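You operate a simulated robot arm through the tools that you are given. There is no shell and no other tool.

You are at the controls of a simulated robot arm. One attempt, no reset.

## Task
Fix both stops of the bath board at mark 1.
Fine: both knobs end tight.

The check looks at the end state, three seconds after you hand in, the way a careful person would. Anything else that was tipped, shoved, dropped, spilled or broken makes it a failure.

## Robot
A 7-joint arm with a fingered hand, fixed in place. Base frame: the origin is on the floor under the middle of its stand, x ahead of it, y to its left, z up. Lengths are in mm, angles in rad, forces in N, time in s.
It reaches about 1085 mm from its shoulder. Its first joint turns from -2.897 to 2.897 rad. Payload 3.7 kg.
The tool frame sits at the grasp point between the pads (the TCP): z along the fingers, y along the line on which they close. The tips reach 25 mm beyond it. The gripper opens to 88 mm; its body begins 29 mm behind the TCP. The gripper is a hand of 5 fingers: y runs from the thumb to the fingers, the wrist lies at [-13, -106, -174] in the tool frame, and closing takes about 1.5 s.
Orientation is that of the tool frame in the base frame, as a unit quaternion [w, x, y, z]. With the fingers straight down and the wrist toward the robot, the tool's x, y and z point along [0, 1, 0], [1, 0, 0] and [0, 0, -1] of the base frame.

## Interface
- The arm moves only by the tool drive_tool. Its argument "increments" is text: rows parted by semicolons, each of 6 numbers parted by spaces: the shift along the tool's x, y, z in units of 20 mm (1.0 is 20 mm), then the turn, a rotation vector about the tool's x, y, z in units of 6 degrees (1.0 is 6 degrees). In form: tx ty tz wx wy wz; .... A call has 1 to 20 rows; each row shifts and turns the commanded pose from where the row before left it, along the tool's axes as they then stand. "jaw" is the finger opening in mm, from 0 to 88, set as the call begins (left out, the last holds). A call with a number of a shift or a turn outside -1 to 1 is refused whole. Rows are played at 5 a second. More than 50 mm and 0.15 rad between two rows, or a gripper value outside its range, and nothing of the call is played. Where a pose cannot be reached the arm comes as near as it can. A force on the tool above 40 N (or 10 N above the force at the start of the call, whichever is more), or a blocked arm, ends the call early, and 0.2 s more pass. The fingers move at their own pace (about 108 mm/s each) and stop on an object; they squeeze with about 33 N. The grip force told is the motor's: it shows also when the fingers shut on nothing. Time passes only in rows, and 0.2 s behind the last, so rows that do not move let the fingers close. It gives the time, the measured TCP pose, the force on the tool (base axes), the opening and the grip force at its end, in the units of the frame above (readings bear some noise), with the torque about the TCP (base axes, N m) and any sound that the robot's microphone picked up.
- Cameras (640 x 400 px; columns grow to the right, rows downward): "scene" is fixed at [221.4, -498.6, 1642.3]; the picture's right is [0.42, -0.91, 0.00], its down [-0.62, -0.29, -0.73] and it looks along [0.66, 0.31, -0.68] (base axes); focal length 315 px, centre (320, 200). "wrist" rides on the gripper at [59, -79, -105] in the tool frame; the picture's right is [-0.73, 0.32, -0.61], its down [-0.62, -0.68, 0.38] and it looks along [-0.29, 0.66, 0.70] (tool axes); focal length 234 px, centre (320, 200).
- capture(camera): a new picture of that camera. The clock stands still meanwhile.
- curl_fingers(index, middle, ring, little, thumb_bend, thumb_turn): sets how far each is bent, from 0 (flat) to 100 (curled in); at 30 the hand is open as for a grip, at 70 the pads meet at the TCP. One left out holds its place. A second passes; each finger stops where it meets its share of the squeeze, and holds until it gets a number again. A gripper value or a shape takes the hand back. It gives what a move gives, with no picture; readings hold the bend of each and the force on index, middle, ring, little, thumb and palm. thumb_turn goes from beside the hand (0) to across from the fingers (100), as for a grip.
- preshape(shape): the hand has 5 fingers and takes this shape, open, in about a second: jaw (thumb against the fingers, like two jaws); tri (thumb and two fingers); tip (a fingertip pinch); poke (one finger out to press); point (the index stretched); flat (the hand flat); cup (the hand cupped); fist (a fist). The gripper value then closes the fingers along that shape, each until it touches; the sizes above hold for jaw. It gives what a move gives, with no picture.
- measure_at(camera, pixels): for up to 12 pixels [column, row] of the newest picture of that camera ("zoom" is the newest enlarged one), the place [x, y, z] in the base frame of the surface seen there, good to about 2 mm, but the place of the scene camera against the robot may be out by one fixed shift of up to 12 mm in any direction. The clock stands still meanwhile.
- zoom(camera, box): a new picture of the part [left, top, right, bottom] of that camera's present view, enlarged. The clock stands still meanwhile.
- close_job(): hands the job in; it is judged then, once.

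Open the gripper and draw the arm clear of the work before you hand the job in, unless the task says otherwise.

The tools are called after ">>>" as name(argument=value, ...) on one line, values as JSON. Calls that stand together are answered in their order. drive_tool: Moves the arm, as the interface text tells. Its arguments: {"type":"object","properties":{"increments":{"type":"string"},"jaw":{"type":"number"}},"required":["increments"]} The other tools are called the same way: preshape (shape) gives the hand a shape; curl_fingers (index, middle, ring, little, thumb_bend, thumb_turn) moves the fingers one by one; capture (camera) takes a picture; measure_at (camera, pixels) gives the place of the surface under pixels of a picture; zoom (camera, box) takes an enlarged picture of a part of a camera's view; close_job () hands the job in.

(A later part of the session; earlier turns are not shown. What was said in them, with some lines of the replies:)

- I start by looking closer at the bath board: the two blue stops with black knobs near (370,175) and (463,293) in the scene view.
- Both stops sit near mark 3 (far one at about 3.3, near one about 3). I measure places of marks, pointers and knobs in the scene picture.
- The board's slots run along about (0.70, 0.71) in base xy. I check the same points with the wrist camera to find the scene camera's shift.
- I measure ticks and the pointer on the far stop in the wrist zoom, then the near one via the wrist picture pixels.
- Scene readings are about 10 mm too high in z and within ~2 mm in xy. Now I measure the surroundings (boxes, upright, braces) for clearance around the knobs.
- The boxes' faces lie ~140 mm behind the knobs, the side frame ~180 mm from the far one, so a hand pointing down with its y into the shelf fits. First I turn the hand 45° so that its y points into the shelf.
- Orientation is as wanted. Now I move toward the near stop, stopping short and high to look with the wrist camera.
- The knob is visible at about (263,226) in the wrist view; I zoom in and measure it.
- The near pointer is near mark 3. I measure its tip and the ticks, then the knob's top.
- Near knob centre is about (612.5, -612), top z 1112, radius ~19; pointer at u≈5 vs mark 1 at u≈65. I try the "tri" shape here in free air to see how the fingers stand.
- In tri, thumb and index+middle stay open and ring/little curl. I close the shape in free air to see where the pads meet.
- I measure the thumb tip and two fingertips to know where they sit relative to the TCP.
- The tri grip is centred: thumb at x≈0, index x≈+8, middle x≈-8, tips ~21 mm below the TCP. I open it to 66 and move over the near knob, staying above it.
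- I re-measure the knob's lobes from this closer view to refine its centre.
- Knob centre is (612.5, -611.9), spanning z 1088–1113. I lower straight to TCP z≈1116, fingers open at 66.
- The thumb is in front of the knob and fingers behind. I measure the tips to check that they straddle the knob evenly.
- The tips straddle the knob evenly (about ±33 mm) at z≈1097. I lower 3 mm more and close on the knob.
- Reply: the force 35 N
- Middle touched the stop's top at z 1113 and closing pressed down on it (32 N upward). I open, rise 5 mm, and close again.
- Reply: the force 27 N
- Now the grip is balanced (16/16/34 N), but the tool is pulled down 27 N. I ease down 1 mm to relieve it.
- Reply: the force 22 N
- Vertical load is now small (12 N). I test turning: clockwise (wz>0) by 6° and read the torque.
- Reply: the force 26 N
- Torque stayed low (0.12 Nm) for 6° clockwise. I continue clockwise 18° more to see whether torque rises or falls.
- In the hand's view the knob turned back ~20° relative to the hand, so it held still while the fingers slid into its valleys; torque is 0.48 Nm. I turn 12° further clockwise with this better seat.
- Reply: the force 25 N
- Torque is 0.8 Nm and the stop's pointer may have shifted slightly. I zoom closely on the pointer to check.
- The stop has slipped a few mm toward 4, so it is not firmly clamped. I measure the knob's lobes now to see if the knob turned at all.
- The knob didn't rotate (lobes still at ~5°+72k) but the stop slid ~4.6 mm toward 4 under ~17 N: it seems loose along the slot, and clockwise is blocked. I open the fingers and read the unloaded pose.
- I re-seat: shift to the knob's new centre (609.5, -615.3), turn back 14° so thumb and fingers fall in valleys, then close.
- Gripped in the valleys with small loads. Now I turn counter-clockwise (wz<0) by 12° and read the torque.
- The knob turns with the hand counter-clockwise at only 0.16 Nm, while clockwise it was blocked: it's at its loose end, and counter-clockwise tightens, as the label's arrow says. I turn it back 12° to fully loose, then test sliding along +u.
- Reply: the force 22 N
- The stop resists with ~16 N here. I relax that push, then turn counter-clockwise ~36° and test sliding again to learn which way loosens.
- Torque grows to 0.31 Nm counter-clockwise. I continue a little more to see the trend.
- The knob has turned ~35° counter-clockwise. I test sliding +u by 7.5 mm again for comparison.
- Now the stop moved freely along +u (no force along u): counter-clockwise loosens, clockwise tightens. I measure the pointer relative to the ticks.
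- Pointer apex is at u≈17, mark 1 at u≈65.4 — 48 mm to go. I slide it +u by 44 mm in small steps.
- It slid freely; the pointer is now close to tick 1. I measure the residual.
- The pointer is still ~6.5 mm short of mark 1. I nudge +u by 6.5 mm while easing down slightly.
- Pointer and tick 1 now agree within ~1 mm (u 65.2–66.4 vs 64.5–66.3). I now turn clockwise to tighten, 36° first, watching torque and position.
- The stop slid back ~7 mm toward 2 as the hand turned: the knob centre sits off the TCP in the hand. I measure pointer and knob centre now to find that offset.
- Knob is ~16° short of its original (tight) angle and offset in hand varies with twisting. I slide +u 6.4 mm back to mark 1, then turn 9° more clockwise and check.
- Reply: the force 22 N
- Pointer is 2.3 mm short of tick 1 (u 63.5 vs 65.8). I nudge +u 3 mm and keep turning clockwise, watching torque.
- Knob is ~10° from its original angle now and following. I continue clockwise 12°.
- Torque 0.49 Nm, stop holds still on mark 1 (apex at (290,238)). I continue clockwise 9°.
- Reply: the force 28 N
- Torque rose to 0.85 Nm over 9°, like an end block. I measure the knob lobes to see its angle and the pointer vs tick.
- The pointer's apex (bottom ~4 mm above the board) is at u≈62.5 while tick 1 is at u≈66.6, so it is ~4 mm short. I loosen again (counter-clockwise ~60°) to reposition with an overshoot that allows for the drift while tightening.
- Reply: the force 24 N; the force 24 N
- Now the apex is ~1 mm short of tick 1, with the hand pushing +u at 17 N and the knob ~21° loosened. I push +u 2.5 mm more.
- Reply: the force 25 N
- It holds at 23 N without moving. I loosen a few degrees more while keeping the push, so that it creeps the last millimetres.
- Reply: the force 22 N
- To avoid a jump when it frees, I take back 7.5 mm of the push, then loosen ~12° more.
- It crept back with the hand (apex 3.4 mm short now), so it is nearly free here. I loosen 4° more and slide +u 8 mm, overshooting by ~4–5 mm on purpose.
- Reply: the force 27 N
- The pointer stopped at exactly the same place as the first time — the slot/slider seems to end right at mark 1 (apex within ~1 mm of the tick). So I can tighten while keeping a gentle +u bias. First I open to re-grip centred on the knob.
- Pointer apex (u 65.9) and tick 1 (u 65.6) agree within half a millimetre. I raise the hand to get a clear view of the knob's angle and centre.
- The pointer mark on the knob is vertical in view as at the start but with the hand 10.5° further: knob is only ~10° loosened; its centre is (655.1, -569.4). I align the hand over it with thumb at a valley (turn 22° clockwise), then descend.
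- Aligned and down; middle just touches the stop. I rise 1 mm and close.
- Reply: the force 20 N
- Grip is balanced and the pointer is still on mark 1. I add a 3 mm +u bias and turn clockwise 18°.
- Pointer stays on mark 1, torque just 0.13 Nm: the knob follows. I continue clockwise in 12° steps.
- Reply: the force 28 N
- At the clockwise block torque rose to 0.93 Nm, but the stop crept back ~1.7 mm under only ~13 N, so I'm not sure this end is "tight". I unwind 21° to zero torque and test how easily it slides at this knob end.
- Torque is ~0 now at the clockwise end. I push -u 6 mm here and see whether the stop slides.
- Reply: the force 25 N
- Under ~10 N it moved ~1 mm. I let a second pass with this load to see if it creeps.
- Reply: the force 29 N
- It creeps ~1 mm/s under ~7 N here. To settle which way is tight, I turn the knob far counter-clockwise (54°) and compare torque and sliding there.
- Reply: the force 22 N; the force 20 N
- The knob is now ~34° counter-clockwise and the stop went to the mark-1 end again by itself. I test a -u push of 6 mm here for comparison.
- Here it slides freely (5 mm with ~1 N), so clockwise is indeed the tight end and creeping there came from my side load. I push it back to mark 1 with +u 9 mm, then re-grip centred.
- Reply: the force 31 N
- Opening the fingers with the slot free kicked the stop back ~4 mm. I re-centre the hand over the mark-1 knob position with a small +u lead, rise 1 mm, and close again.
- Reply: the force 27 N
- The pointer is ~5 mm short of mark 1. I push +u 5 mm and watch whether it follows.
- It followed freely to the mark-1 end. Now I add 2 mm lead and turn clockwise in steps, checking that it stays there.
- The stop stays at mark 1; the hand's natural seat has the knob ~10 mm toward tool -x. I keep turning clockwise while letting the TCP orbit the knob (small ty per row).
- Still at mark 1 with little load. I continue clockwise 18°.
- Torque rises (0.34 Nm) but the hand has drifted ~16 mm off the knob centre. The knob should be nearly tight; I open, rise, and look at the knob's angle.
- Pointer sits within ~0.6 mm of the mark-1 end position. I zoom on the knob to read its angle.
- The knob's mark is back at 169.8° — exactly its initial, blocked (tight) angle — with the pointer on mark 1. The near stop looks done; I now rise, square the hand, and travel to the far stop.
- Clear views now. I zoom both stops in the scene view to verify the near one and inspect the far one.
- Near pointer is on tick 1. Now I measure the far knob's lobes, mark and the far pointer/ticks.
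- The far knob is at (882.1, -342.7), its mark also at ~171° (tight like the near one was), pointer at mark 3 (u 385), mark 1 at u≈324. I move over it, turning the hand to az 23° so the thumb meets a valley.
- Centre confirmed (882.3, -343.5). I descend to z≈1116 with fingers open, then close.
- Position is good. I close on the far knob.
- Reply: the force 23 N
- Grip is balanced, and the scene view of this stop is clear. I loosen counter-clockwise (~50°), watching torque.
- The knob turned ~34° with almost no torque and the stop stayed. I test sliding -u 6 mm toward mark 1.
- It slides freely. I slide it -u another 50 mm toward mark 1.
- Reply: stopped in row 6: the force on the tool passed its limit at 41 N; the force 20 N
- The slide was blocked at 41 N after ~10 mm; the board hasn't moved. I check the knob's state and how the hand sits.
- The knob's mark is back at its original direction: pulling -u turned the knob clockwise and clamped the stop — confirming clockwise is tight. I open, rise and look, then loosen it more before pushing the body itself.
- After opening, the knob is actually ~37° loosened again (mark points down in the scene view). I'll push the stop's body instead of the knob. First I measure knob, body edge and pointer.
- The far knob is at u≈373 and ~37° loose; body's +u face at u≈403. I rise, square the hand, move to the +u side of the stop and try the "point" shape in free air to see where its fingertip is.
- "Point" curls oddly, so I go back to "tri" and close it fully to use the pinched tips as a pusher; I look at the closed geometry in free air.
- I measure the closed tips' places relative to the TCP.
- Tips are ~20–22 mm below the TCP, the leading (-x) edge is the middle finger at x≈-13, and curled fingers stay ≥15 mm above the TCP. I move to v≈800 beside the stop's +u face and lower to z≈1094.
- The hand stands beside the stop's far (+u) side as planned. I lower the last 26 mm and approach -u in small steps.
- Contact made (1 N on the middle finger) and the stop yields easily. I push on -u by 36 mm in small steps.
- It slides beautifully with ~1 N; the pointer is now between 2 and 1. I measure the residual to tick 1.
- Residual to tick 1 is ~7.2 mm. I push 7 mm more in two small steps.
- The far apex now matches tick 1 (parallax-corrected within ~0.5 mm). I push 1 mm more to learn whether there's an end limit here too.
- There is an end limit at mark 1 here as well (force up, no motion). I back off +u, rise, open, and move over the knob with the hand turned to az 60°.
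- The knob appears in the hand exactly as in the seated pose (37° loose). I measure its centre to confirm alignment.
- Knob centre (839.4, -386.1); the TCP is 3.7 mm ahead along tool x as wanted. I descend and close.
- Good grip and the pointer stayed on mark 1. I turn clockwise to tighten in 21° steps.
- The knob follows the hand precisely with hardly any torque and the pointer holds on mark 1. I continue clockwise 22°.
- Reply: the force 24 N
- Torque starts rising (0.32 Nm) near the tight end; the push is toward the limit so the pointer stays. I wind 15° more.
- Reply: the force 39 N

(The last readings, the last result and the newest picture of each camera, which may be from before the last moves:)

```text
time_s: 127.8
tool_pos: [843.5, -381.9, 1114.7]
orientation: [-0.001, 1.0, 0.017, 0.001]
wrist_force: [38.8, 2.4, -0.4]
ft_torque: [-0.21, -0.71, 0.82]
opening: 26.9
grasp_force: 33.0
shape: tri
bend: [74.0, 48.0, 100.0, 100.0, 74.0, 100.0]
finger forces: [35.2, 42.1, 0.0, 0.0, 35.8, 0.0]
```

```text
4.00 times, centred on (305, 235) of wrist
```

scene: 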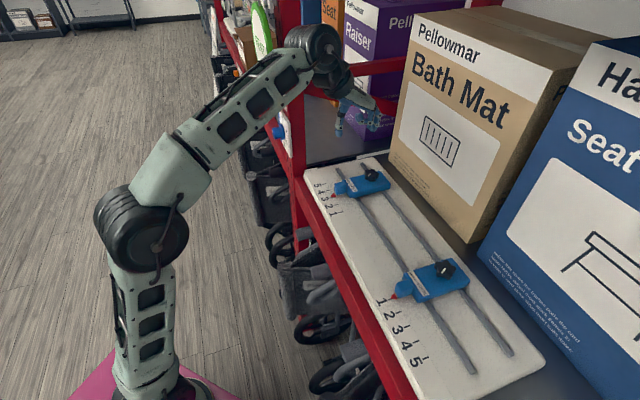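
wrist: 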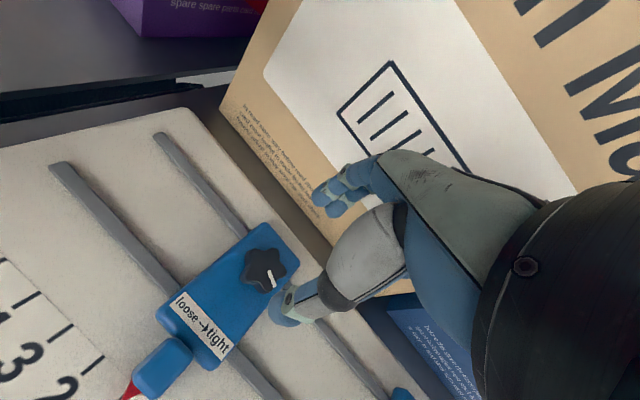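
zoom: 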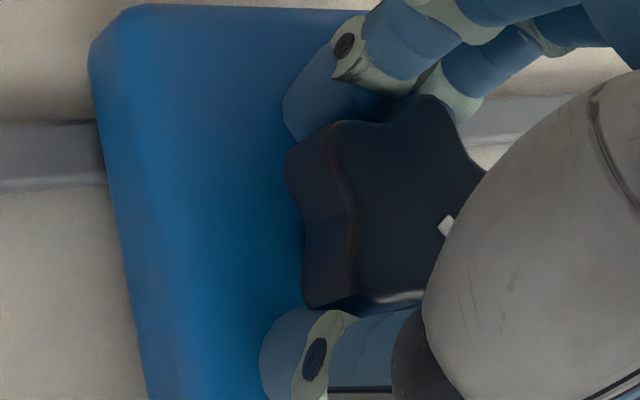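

Torque 0.82 Nm at the tight end, pointer still on mark 1. Without unwinding I open the fingers, then rise and check.

>>> drive_tool(increments="0 0 0 0 0 0;0 0 0 0 0 0;0 0 0 0 0 0;0 0 -0.9 0 0 0;0 0 -0.9 0 0 0;0 0 -0.9 0 0 0;0 0 -0.9 0 0 0;0 0 0 0 0 0", jaw=66)

>>> zoom(camera="scene", box=[325, 195, 355, 225])

>>> zoom(camera="wrist", box=[220, 210, 348, 310])

```text
time_s: 129.6
tool_pos: [841.3, -384.7, 1187.7]
orientation: [-0.001, 1.0, 0.018, 0.002]
wrist_force: [-0.7, -0.3, -0.5]
ft_torque: [0.03, 0.01, -0.04]
opening: 65.8
grasp_force: 0.0
shape: tri
bend: [27.0, 36.0, 99.0, 99.0, 54.0, 99.0]
finger forces: [0.0, 0.0, 0.0, 0.0, 0.0, 0.0]
```

```text
13.33 times, centred on (340, 210) of scene
```

zoom: 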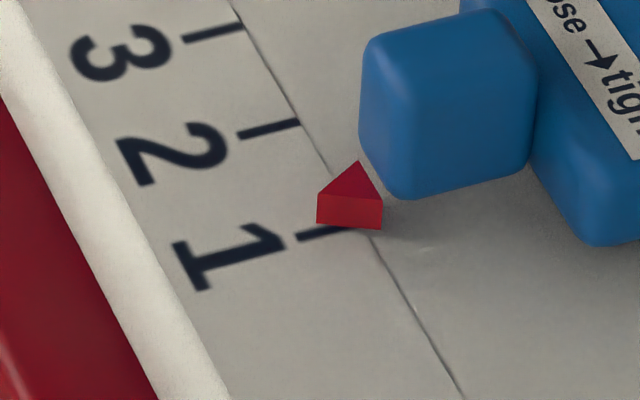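

```text
4.00 times, centred on (284, 260) of wrist
```

zoom: 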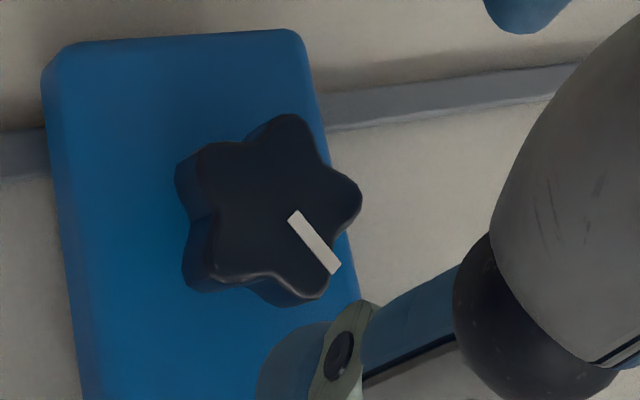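

The far pointer is exactly on mark 1. I measure the far knob's mark direction.

>>> measure_at(camera="zoom", pixels=[[212, 148], [298, 120], [355, 198], [312, 295], [212, 272], [296, 219], [330, 265], [313, 242], [270, 200]])

>>> capture(camera="scene")

```text
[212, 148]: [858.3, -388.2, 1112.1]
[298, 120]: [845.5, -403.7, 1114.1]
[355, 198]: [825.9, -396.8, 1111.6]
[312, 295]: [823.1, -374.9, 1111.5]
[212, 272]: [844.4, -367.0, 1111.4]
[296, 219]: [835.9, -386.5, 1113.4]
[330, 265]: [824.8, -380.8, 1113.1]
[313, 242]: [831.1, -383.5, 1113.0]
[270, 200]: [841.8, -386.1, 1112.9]
```

```text
taken
```

scene: 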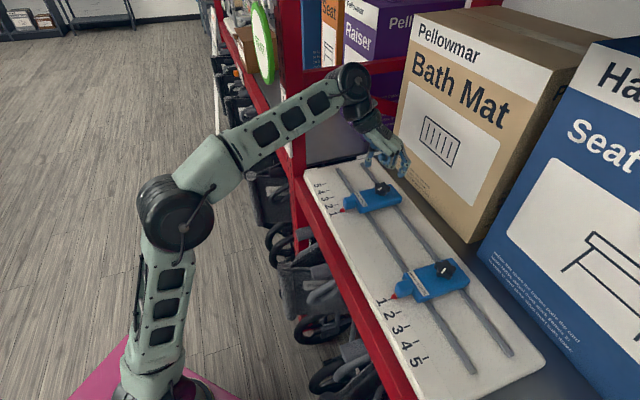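

In the same kind of view the far knob's mark makes the same angle as the near knob's (within ~1–2°), i.e. both at the tight end. To compare precisely I move to the same relative pose above the near knob.

>>> drive_tool(increments="-0.9515 0.885 0 0 0 0;-0.9515 0.885 0 0 0 0;-0.9515 0.885 0 0 0 0;-0.9515 0.885 0 0 0 0;-0.9515 0.885 0 0 0 0;-0.9515 0.885 0 0 0 0;-0.9515 0.885 0 0 0 0;-0.9515 0.885 0 0 0 0;-0.9515 0.885 0 0 0 0;-0.9515 0.885 0 0 0 0;0 0 0 0 0 0")

>>> zoom(camera="wrist", box=[220, 210, 348, 310])

>>> zoom(camera="scene", box=[330, 170, 410, 220])

```text
time_s: 132.0
tool_pos: [655.3, -565.4, 1185.1]
orientation: [-0.001, 1.0, 0.018, 0.003]
wrist_force: [-0.5, -0.6, -0.1]
ft_torque: [0.04, -0.06, 0.0]
opening: 65.8
grasp_force: 0.1
shape: tri
bend: [27.0, 36.0, 99.0, 99.0, 54.0, 99.0]
finger forces: [0.0, 0.1, 0.1, 0.0, 0.0, 0.0]
```

```text
4.00 times, centred on (284, 260) of wrist
```

zoom: 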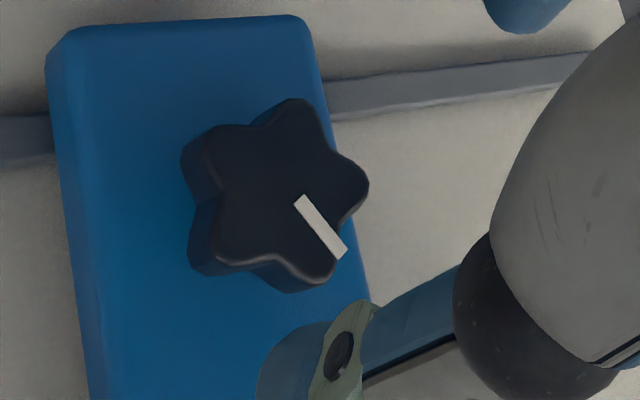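

```text
8.00 times, centred on (370, 195) of scene
```

zoom: 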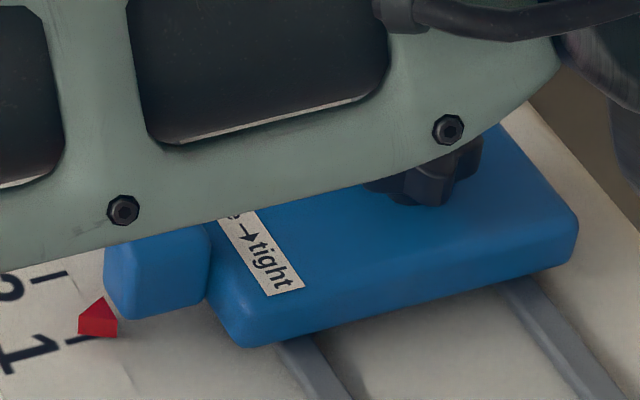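

Near knob mark direction (40,53) equals the far one's (38,52): both knobs sit at the same tight end. I now rise, square the hand and withdraw toward the robot, looking at both pointers from above on the way.

>>> drive_tool(increments="0 0 -1 0 0 0;0 0 -1 0 0 0;0 0 -1 0 0 0;0 0 -1 0 0 0;0 0 -1 0 0 0;0 0 -1 0 0 -0.9;0 0 0 0 0 -0.9;0 0 0 0 0 -0.9;0 0 0 0 0 -0.9;0 0 0 0 0 -0.9;0 0 0 0 0 -0.9;0 0 0 0 0 -0.9;0 0 0 0 0 -0.8;0 0 0 0 0 0")

>>> drive_tool(increments="0 -0.9 -0.3 0 0 0;0 -0.9 -0.3 0 0 0;0 -0.9 -0.3 0 0 0;0 -0.9 -0.3 0 0 0;0 -0.9 0 0 0 0;0 -0.9 0 0 0 0;0 0 0 0 0 0")

>>> capture(camera="wrist")

>>> capture(camera="scene")

```text
time_s: 135.0
tool_pos: [656.2, -566.7, 1306.7]
orientation: [0.0, 0.925, 0.379, 0.002]
wrist_force: [0.6, -0.6, 0.5]
ft_torque: [-0.01, 0.02, 0.01]
opening: 65.7
grasp_force: 0.1
shape: tri
bend: [27.0, 36.0, 99.0, 99.0, 54.0, 99.0]
finger forces: [0.0, 0.0, 0.1, 0.0, 0.0, 0.0]
```

```text
time_s: 136.6
tool_pos: [580.9, -489.1, 1330.2]
orientation: [-0.001, 0.925, 0.38, 0.002]
wrist_force: [-0.3, -0.2, 0.2]
ft_torque: [0.0, -0.01, 0.03]
opening: 65.6
grasp_force: 0.1
shape: tri
bend: [27.0, 36.0, 99.0, 99.0, 54.0, 99.0]
finger forces: [0.0, 0.0, 0.1, 0.0, 0.0, 0.0]
```

```text
taken
```

wrist: 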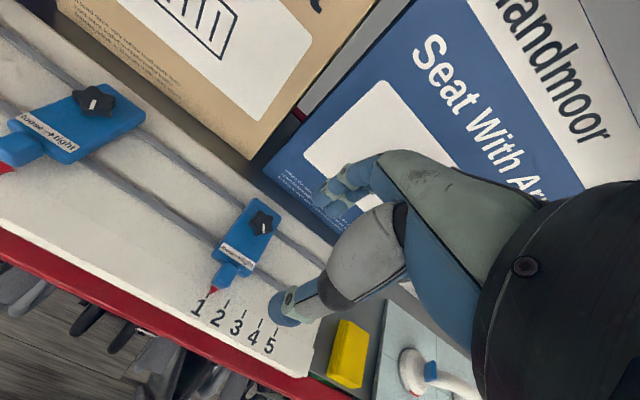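

```text
taken
```

scene: 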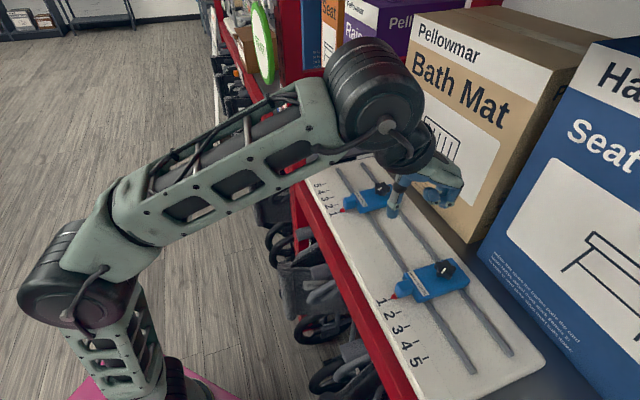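

I zoom the wrist view on the near pointer and ticks to check its alignment from this nearly overhead view.

>>> zoom(camera="wrist", box=[185, 260, 265, 330])

>>> measure_at(camera="wrist", pixels=[[211.5, 292], [213.5, 288], [226, 304], [243, 313], [259, 322]])

```text
5.71 times, centred on (225, 295) of wrist
```

zoom: 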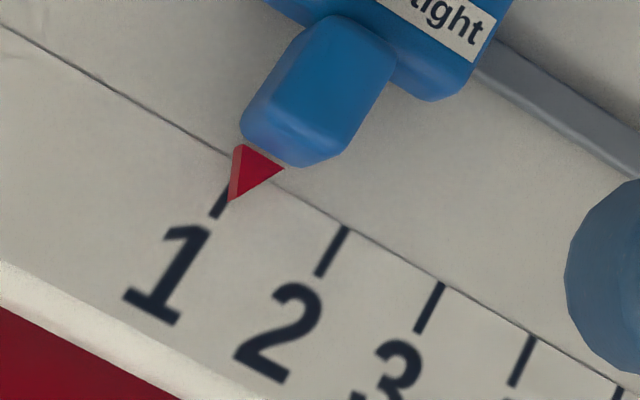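

```text
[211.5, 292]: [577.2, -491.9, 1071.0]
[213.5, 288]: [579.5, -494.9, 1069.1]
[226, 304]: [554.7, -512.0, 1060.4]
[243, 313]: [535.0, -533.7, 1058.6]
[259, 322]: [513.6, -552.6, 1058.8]
```

>>> measure_at(camera="zoom", pixels=[[233, 192], [234, 180], [236, 165], [215, 213], [221, 203], [326, 265], [337, 245], [424, 318], [434, 300]])

```text
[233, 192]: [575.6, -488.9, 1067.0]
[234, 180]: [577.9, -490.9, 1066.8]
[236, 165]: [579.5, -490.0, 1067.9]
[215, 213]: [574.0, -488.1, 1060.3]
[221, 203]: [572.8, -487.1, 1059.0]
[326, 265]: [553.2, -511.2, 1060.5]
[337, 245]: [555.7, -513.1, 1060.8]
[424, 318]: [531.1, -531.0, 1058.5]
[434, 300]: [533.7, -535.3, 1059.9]
```

Near apex u≈65.7 vs tick 1 u≈65.0: aligned. I shift +u to view the far pointer the same way.

>>> drive_tool(increments="0.95 -0.2 0 0 0 0;0.95 -0.2 0 0 0 0;0.95 -0.2 0 0 0 0;0.95 -0.2 0 0 0 0;0.95 -0.2 0 0 0 0;0.95 -0.2 0 0 0 0;0.95 -0.2 0 0 0 0;0.95 -0.2 0 0 0 0;0.95 -0.2 0 0 0 0;0.95 -0.2 0 0 0 0;0.95 0 0 0 0 0;0.95 0 0 0 0 0;0 0 0 0 0 0")

>>> capture(camera="wrist")

>>> capture(camera="scene")

```text
time_s: 139.4
tool_pos: [715.0, -301.7, 1331.6]
orientation: [-0.001, 0.925, 0.379, 0.002]
wrist_force: [0.3, 0.9, 0.2]
ft_torque: [-0.03, -0.02, 0.01]
opening: 65.8
grasp_force: 0.0
shape: tri
bend: [27.0, 36.0, 99.0, 99.0, 54.0, 99.0]
finger forces: [0.0, 0.0, 0.0, 0.0, 0.1, 0.0]
```

```text
taken
```

wrist: 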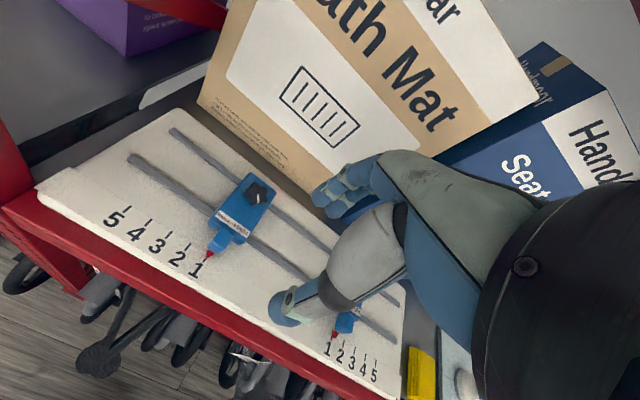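

```text
taken
```

scene: 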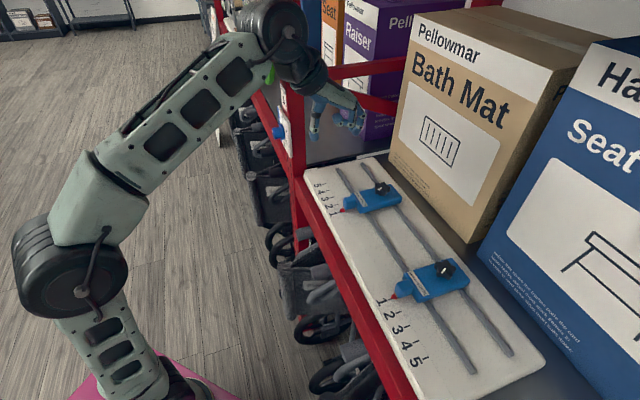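

>>> zoom(camera="wrist", box=[165, 225, 245, 290])

>>> zoom(camera="scene", box=[310, 170, 420, 230])

>>> zoom(camera="scene", box=[370, 250, 470, 315])

```text
6.15 times, centred on (205, 258) of wrist
```

zoom: 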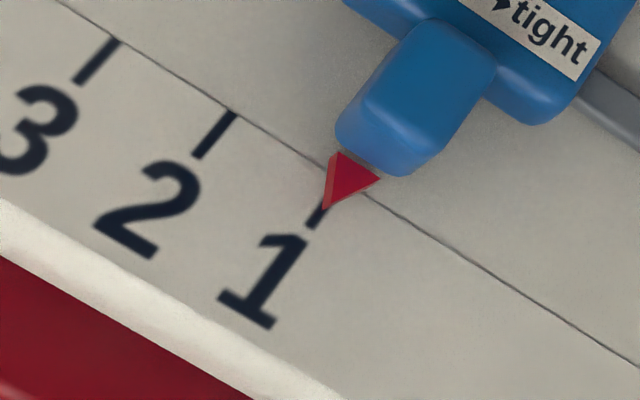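

```text
5.82 times, centred on (365, 200) of scene
```

zoom: 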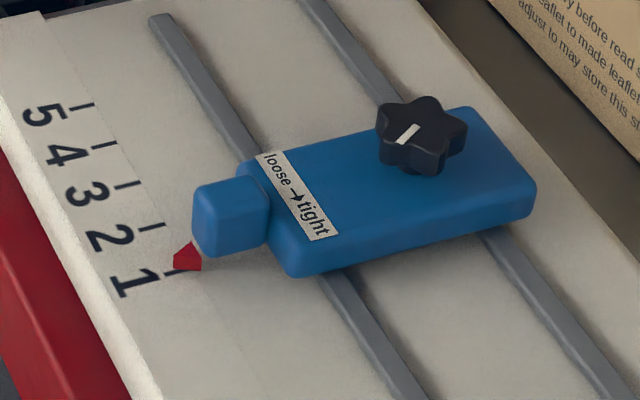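

```text
6.15 times, centred on (420, 282) of scene
```

zoom: 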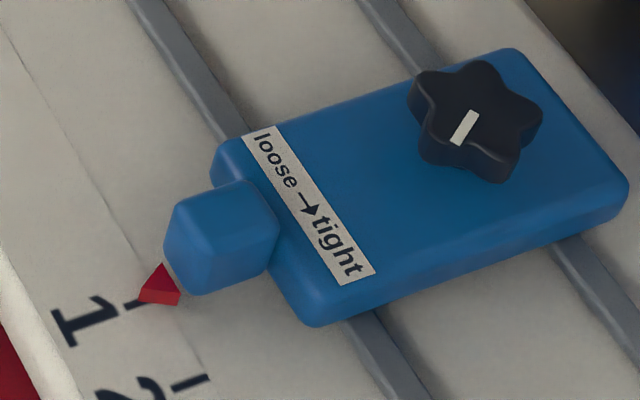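

Both pointers stand on mark 1. As a clean check of the clamping, I'll nudge the far stop's body from its -u side with a closed fingertip: if clamped, a few newtons must not move it. I move there first, high.

>>> drive_tool(increments="-0.35 0.83 0 0 0 0;-0.35 0.83 0 0 0 0;-0.35 0.83 0 0 0 0;-0.35 0.83 0 0 0 0;0 0.83 0 0 0 0;0 0 1 0 0 0;0 0 1 0 0 0;0 0 1 0 0 0;0 0 1 0 0 0;0 0 1 0 0 0;0 0 1 0 0 0;0 0 1 0 0 0;0 0 1 0 0 0;0 0 1 0 0 0;0 0 1 0 0 0;0 0 0 0 0 0", jaw=12)

>>> capture(camera="wrist")

>>> zoom(camera="scene", box=[310, 130, 430, 230])

```text
time_s: 142.8
tool_pos: [754.1, -381.5, 1133.5]
orientation: [0.0, 0.925, 0.38, 0.002]
wrist_force: [0.1, 0.0, 0.1]
ft_torque: [0.02, 0.04, -0.04]
opening: 12.0
grasp_force: 0.0
shape: tri
bend: [73.0, 62.0, 99.0, 99.0, 74.0, 100.0]
finger forces: [0.0, 0.0, 0.0, 0.1, 0.0, 0.0]
```

```text
taken
```

wrist: 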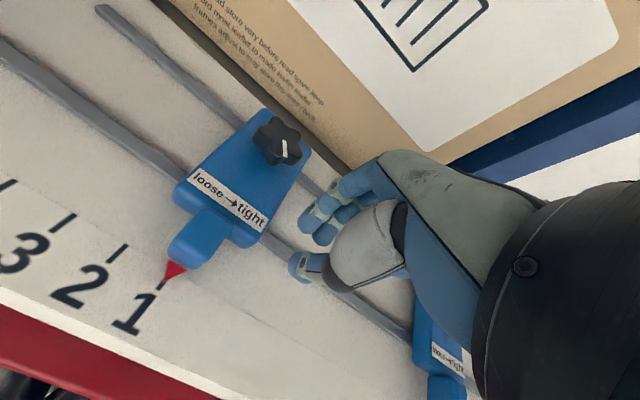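

```text
4.00 times, centred on (370, 180) of scene
```

zoom: 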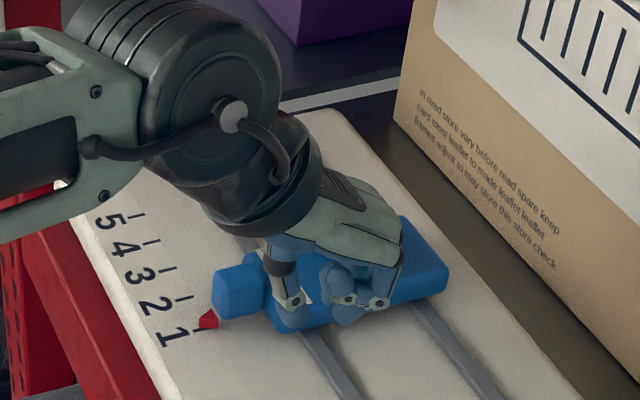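

The fingertips are ~17 mm clear of the body's -u face. I lower to z≈1094 and creep +u until contact.

>>> drive_tool(increments="0 0 0.7 0 0 0;0 0 0.7 0 0 0;0 0 0.55 0 0 0;0.2 0 0 0 0 0;0.2 0 0 0 0 0;0.2 0 0 0 0 0;0 0 0 0 0 0")

>>> drive_tool(increments="0.1 0 0 0 0 0;0.1 0 0 0 0 0;0 0 0 0 0 0")

>>> zoom(camera="scene", box=[325, 195, 355, 225])

>>> zoom(camera="wrist", box=[150, 150, 330, 300])

```text
time_s: 144.4
tool_pos: [762.4, -372.6, 1092.4]
orientation: [0.0, 0.926, 0.378, 0.001]
wrist_force: [-2.2, -2.4, 0.0]
ft_torque: [-0.02, 0.04, -0.07]
opening: 12.6
grasp_force: 0.0
shape: tri
bend: [73.0, 62.0, 99.0, 99.0, 74.0, 100.0]
finger forces: [3.9, 0.0, 0.1, 0.1, 0.1, 0.1]
```

```text
time_s: 145.2
tool_pos: [763.0, -369.8, 1092.3]
orientation: [0.0, 0.925, 0.379, 0.002]
wrist_force: [-9.4, -10.8, 0.8]
ft_torque: [-0.02, 0.02, -0.3]
opening: 12.4
grasp_force: 0.1
shape: tri
bend: [73.0, 62.0, 99.0, 99.0, 74.0, 100.0]
finger forces: [14.0, 0.0, 0.0, 0.1, 0.0, 0.0]
```

```text
13.33 times, centred on (340, 210) of scene
```

zoom: 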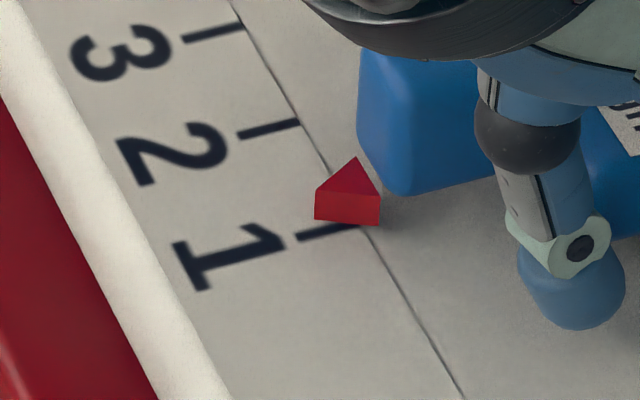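

```text
2.67 times, centred on (240, 225) of wrist
```

zoom: 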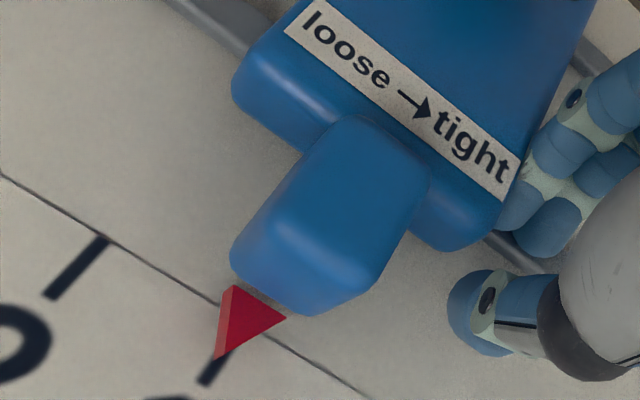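

Under 14 N the stop only crept ~0.9 mm (free it would have slid with 1 N): it is clamped. I back off at once.

>>> drive_tool(increments="-0.4 0 0 0 0 0;-0.4 0 0 0 0 0;-0.3 0 0 0 0 0;0 0 0 0 0 0")

>>> zoom(camera="scene", box=[325, 195, 355, 225])

```text
time_s: 146.2
tool_pos: [749.9, -384.5, 1090.7]
orientation: [-0.001, 0.925, 0.379, 0.002]
wrist_force: [-0.4, -0.1, 0.0]
ft_torque: [0.0, -0.01, -0.01]
opening: 12.1
grasp_force: 0.1
shape: tri
bend: [73.0, 62.0, 99.0, 99.0, 74.0, 100.0]
finger forces: [0.1, 0.1, 0.1, 0.0, 0.0, 0.1]
```

```text
13.33 times, centred on (340, 210) of scene
```

zoom: 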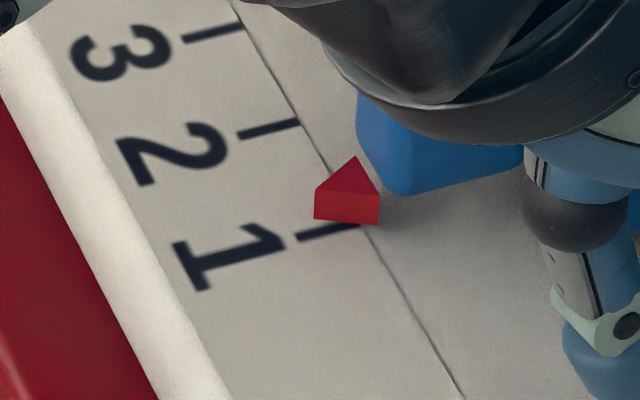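

The far pointer is within ~1 mm of mark 1 and clamped. Now I rise straight up, then withdraw the arm away from the shelf and open the hand.

>>> drive_tool(increments="0 0 -1 0 0 0;0 0 -1 0 0 0;0 0 -1 0 0 0;0 0 -1 0 0 0;0 0 -1 0 0 0;0 0 -1 0 0 0;0 0 -1 0 0 0;0 0 -1 0 0 0;0 0 -1 0 0 0;0 0 -1 0 0 0;0 0 -1 0 0 0;0 0 -1 0 0 0;0 0 0 0 0 0")

>>> drive_tool(increments="0 -1 0 0 0 0;0 -1 0 0 0 0;0 -1 0 0 0 0;0 -1 0 0 0 0;0 -1 0 0 0 0;0 -1 0 0 0 0;0 -1 0 0 0 0;0 -1 0 0 0 0;0 -1 0 0 0 0;0 -1 0 0 0 0;0 -1 0 0 0 0;0 -1 0 0 0 0;0 -1 0 0 0 0;0 -1 0 0 0 0;0 0 0 0 0 0;0 0 0 0 0 0", jaw=88)

>>> capture(camera="scene")

>>> capture(camera="wrist")

```text
time_s: 149.0
tool_pos: [748.7, -385.5, 1331.9]
orientation: [0.001, 0.926, 0.379, 0.001]
wrist_force: [0.6, -0.4, -0.1]
ft_torque: [-0.04, -0.04, 0.01]
opening: 12.2
grasp_force: 0.0
shape: tri
bend: [73.0, 62.0, 99.0, 99.0, 74.0, 100.0]
finger forces: [0.0, 0.1, 0.1, 0.1, 0.0, 0.1]
```

```text
time_s: 152.4
tool_pos: [553.4, -184.3, 1334.1]
orientation: [0.0, 0.925, 0.379, 0.001]
wrist_force: [0.8, -0.4, -0.3]
ft_torque: [-0.05, 0.0, -0.02]
opening: 87.8
grasp_force: 0.1
shape: tri
bend: [30.0, 30.0, 99.0, 99.0, 30.0, 98.0]
finger forces: [0.1, 0.0, 0.1, 0.0, 0.1, 0.0]
```

```text
taken
```

scene: 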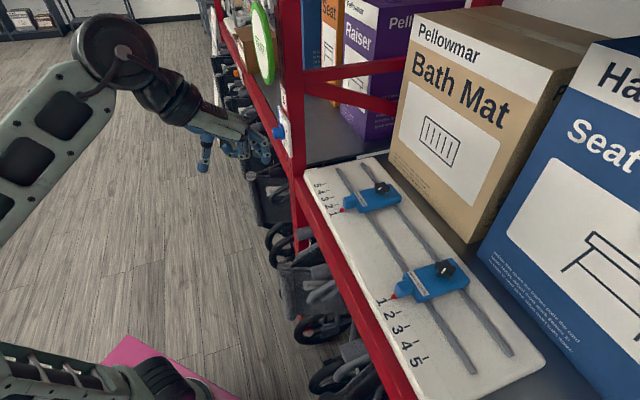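

```text
taken
```

wrist: 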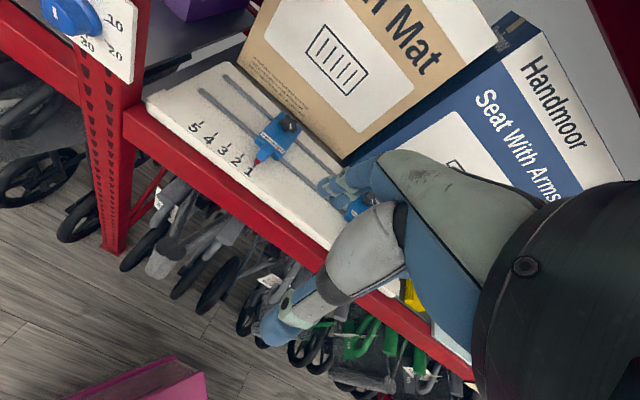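

The arm is clear, the hand open, and the board sits where it was. A last zoom at both stops before handing in.

>>> zoom(camera="scene", box=[310, 170, 420, 230])

>>> zoom(camera="scene", box=[370, 250, 470, 315])

>>> measure_at(camera="scene", pixels=[[544, 362], [420, 395], [420, 240], [330, 180]])

```text
5.82 times, centred on (365, 200) of scene
```

zoom: 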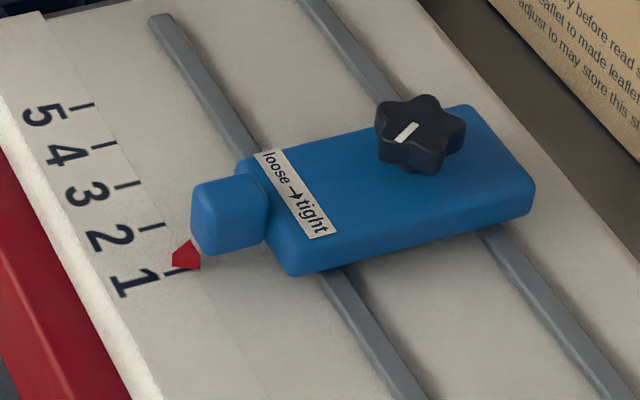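

```text
6.15 times, centred on (420, 282) of scene
```

zoom: 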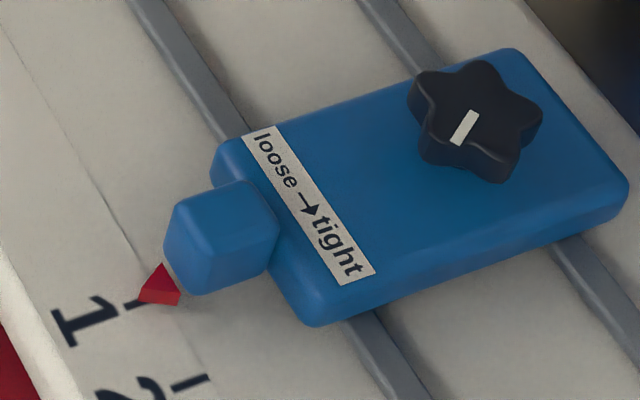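

```text
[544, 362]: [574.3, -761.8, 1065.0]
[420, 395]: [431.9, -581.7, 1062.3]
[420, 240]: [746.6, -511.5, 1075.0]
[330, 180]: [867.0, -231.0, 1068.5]
```

Both pointers rest on mark 1, and both knob marks lie at the same tight-end angle (~162–163° from the projection). Nothing else has moved, so I hand the job in.

>>> close_job()

```text
The job is handed in.
```

I moved both bath board stops to mark 1 and turned both knobs clockwise to their hard stop. The job is handed in.

- **Near stop:** the pointer is within about 1 mm of mark 1. The knob is back at the angle where it blocked at the start.
- **Far stop:** the pointer is also within about 1 mm of mark 1. At the end I pushed its body sideways with about 14 N to check the clamp. It crept about 1 mm; with the knob loose it slid under about 1 N.
- **Which way is tight:** I took clockwise as tight because the stops only held with the knobs at that end. The label's arrow could be read the other way. Even at that end, the stops creep about 1 mm per second under a steady push of about 10 N.
- **Surroundings:** board points I re-measured were within about 2 mm of their starting places, and I saw nothing else disturbed. The hand is open and the arm is clear of the shelf.
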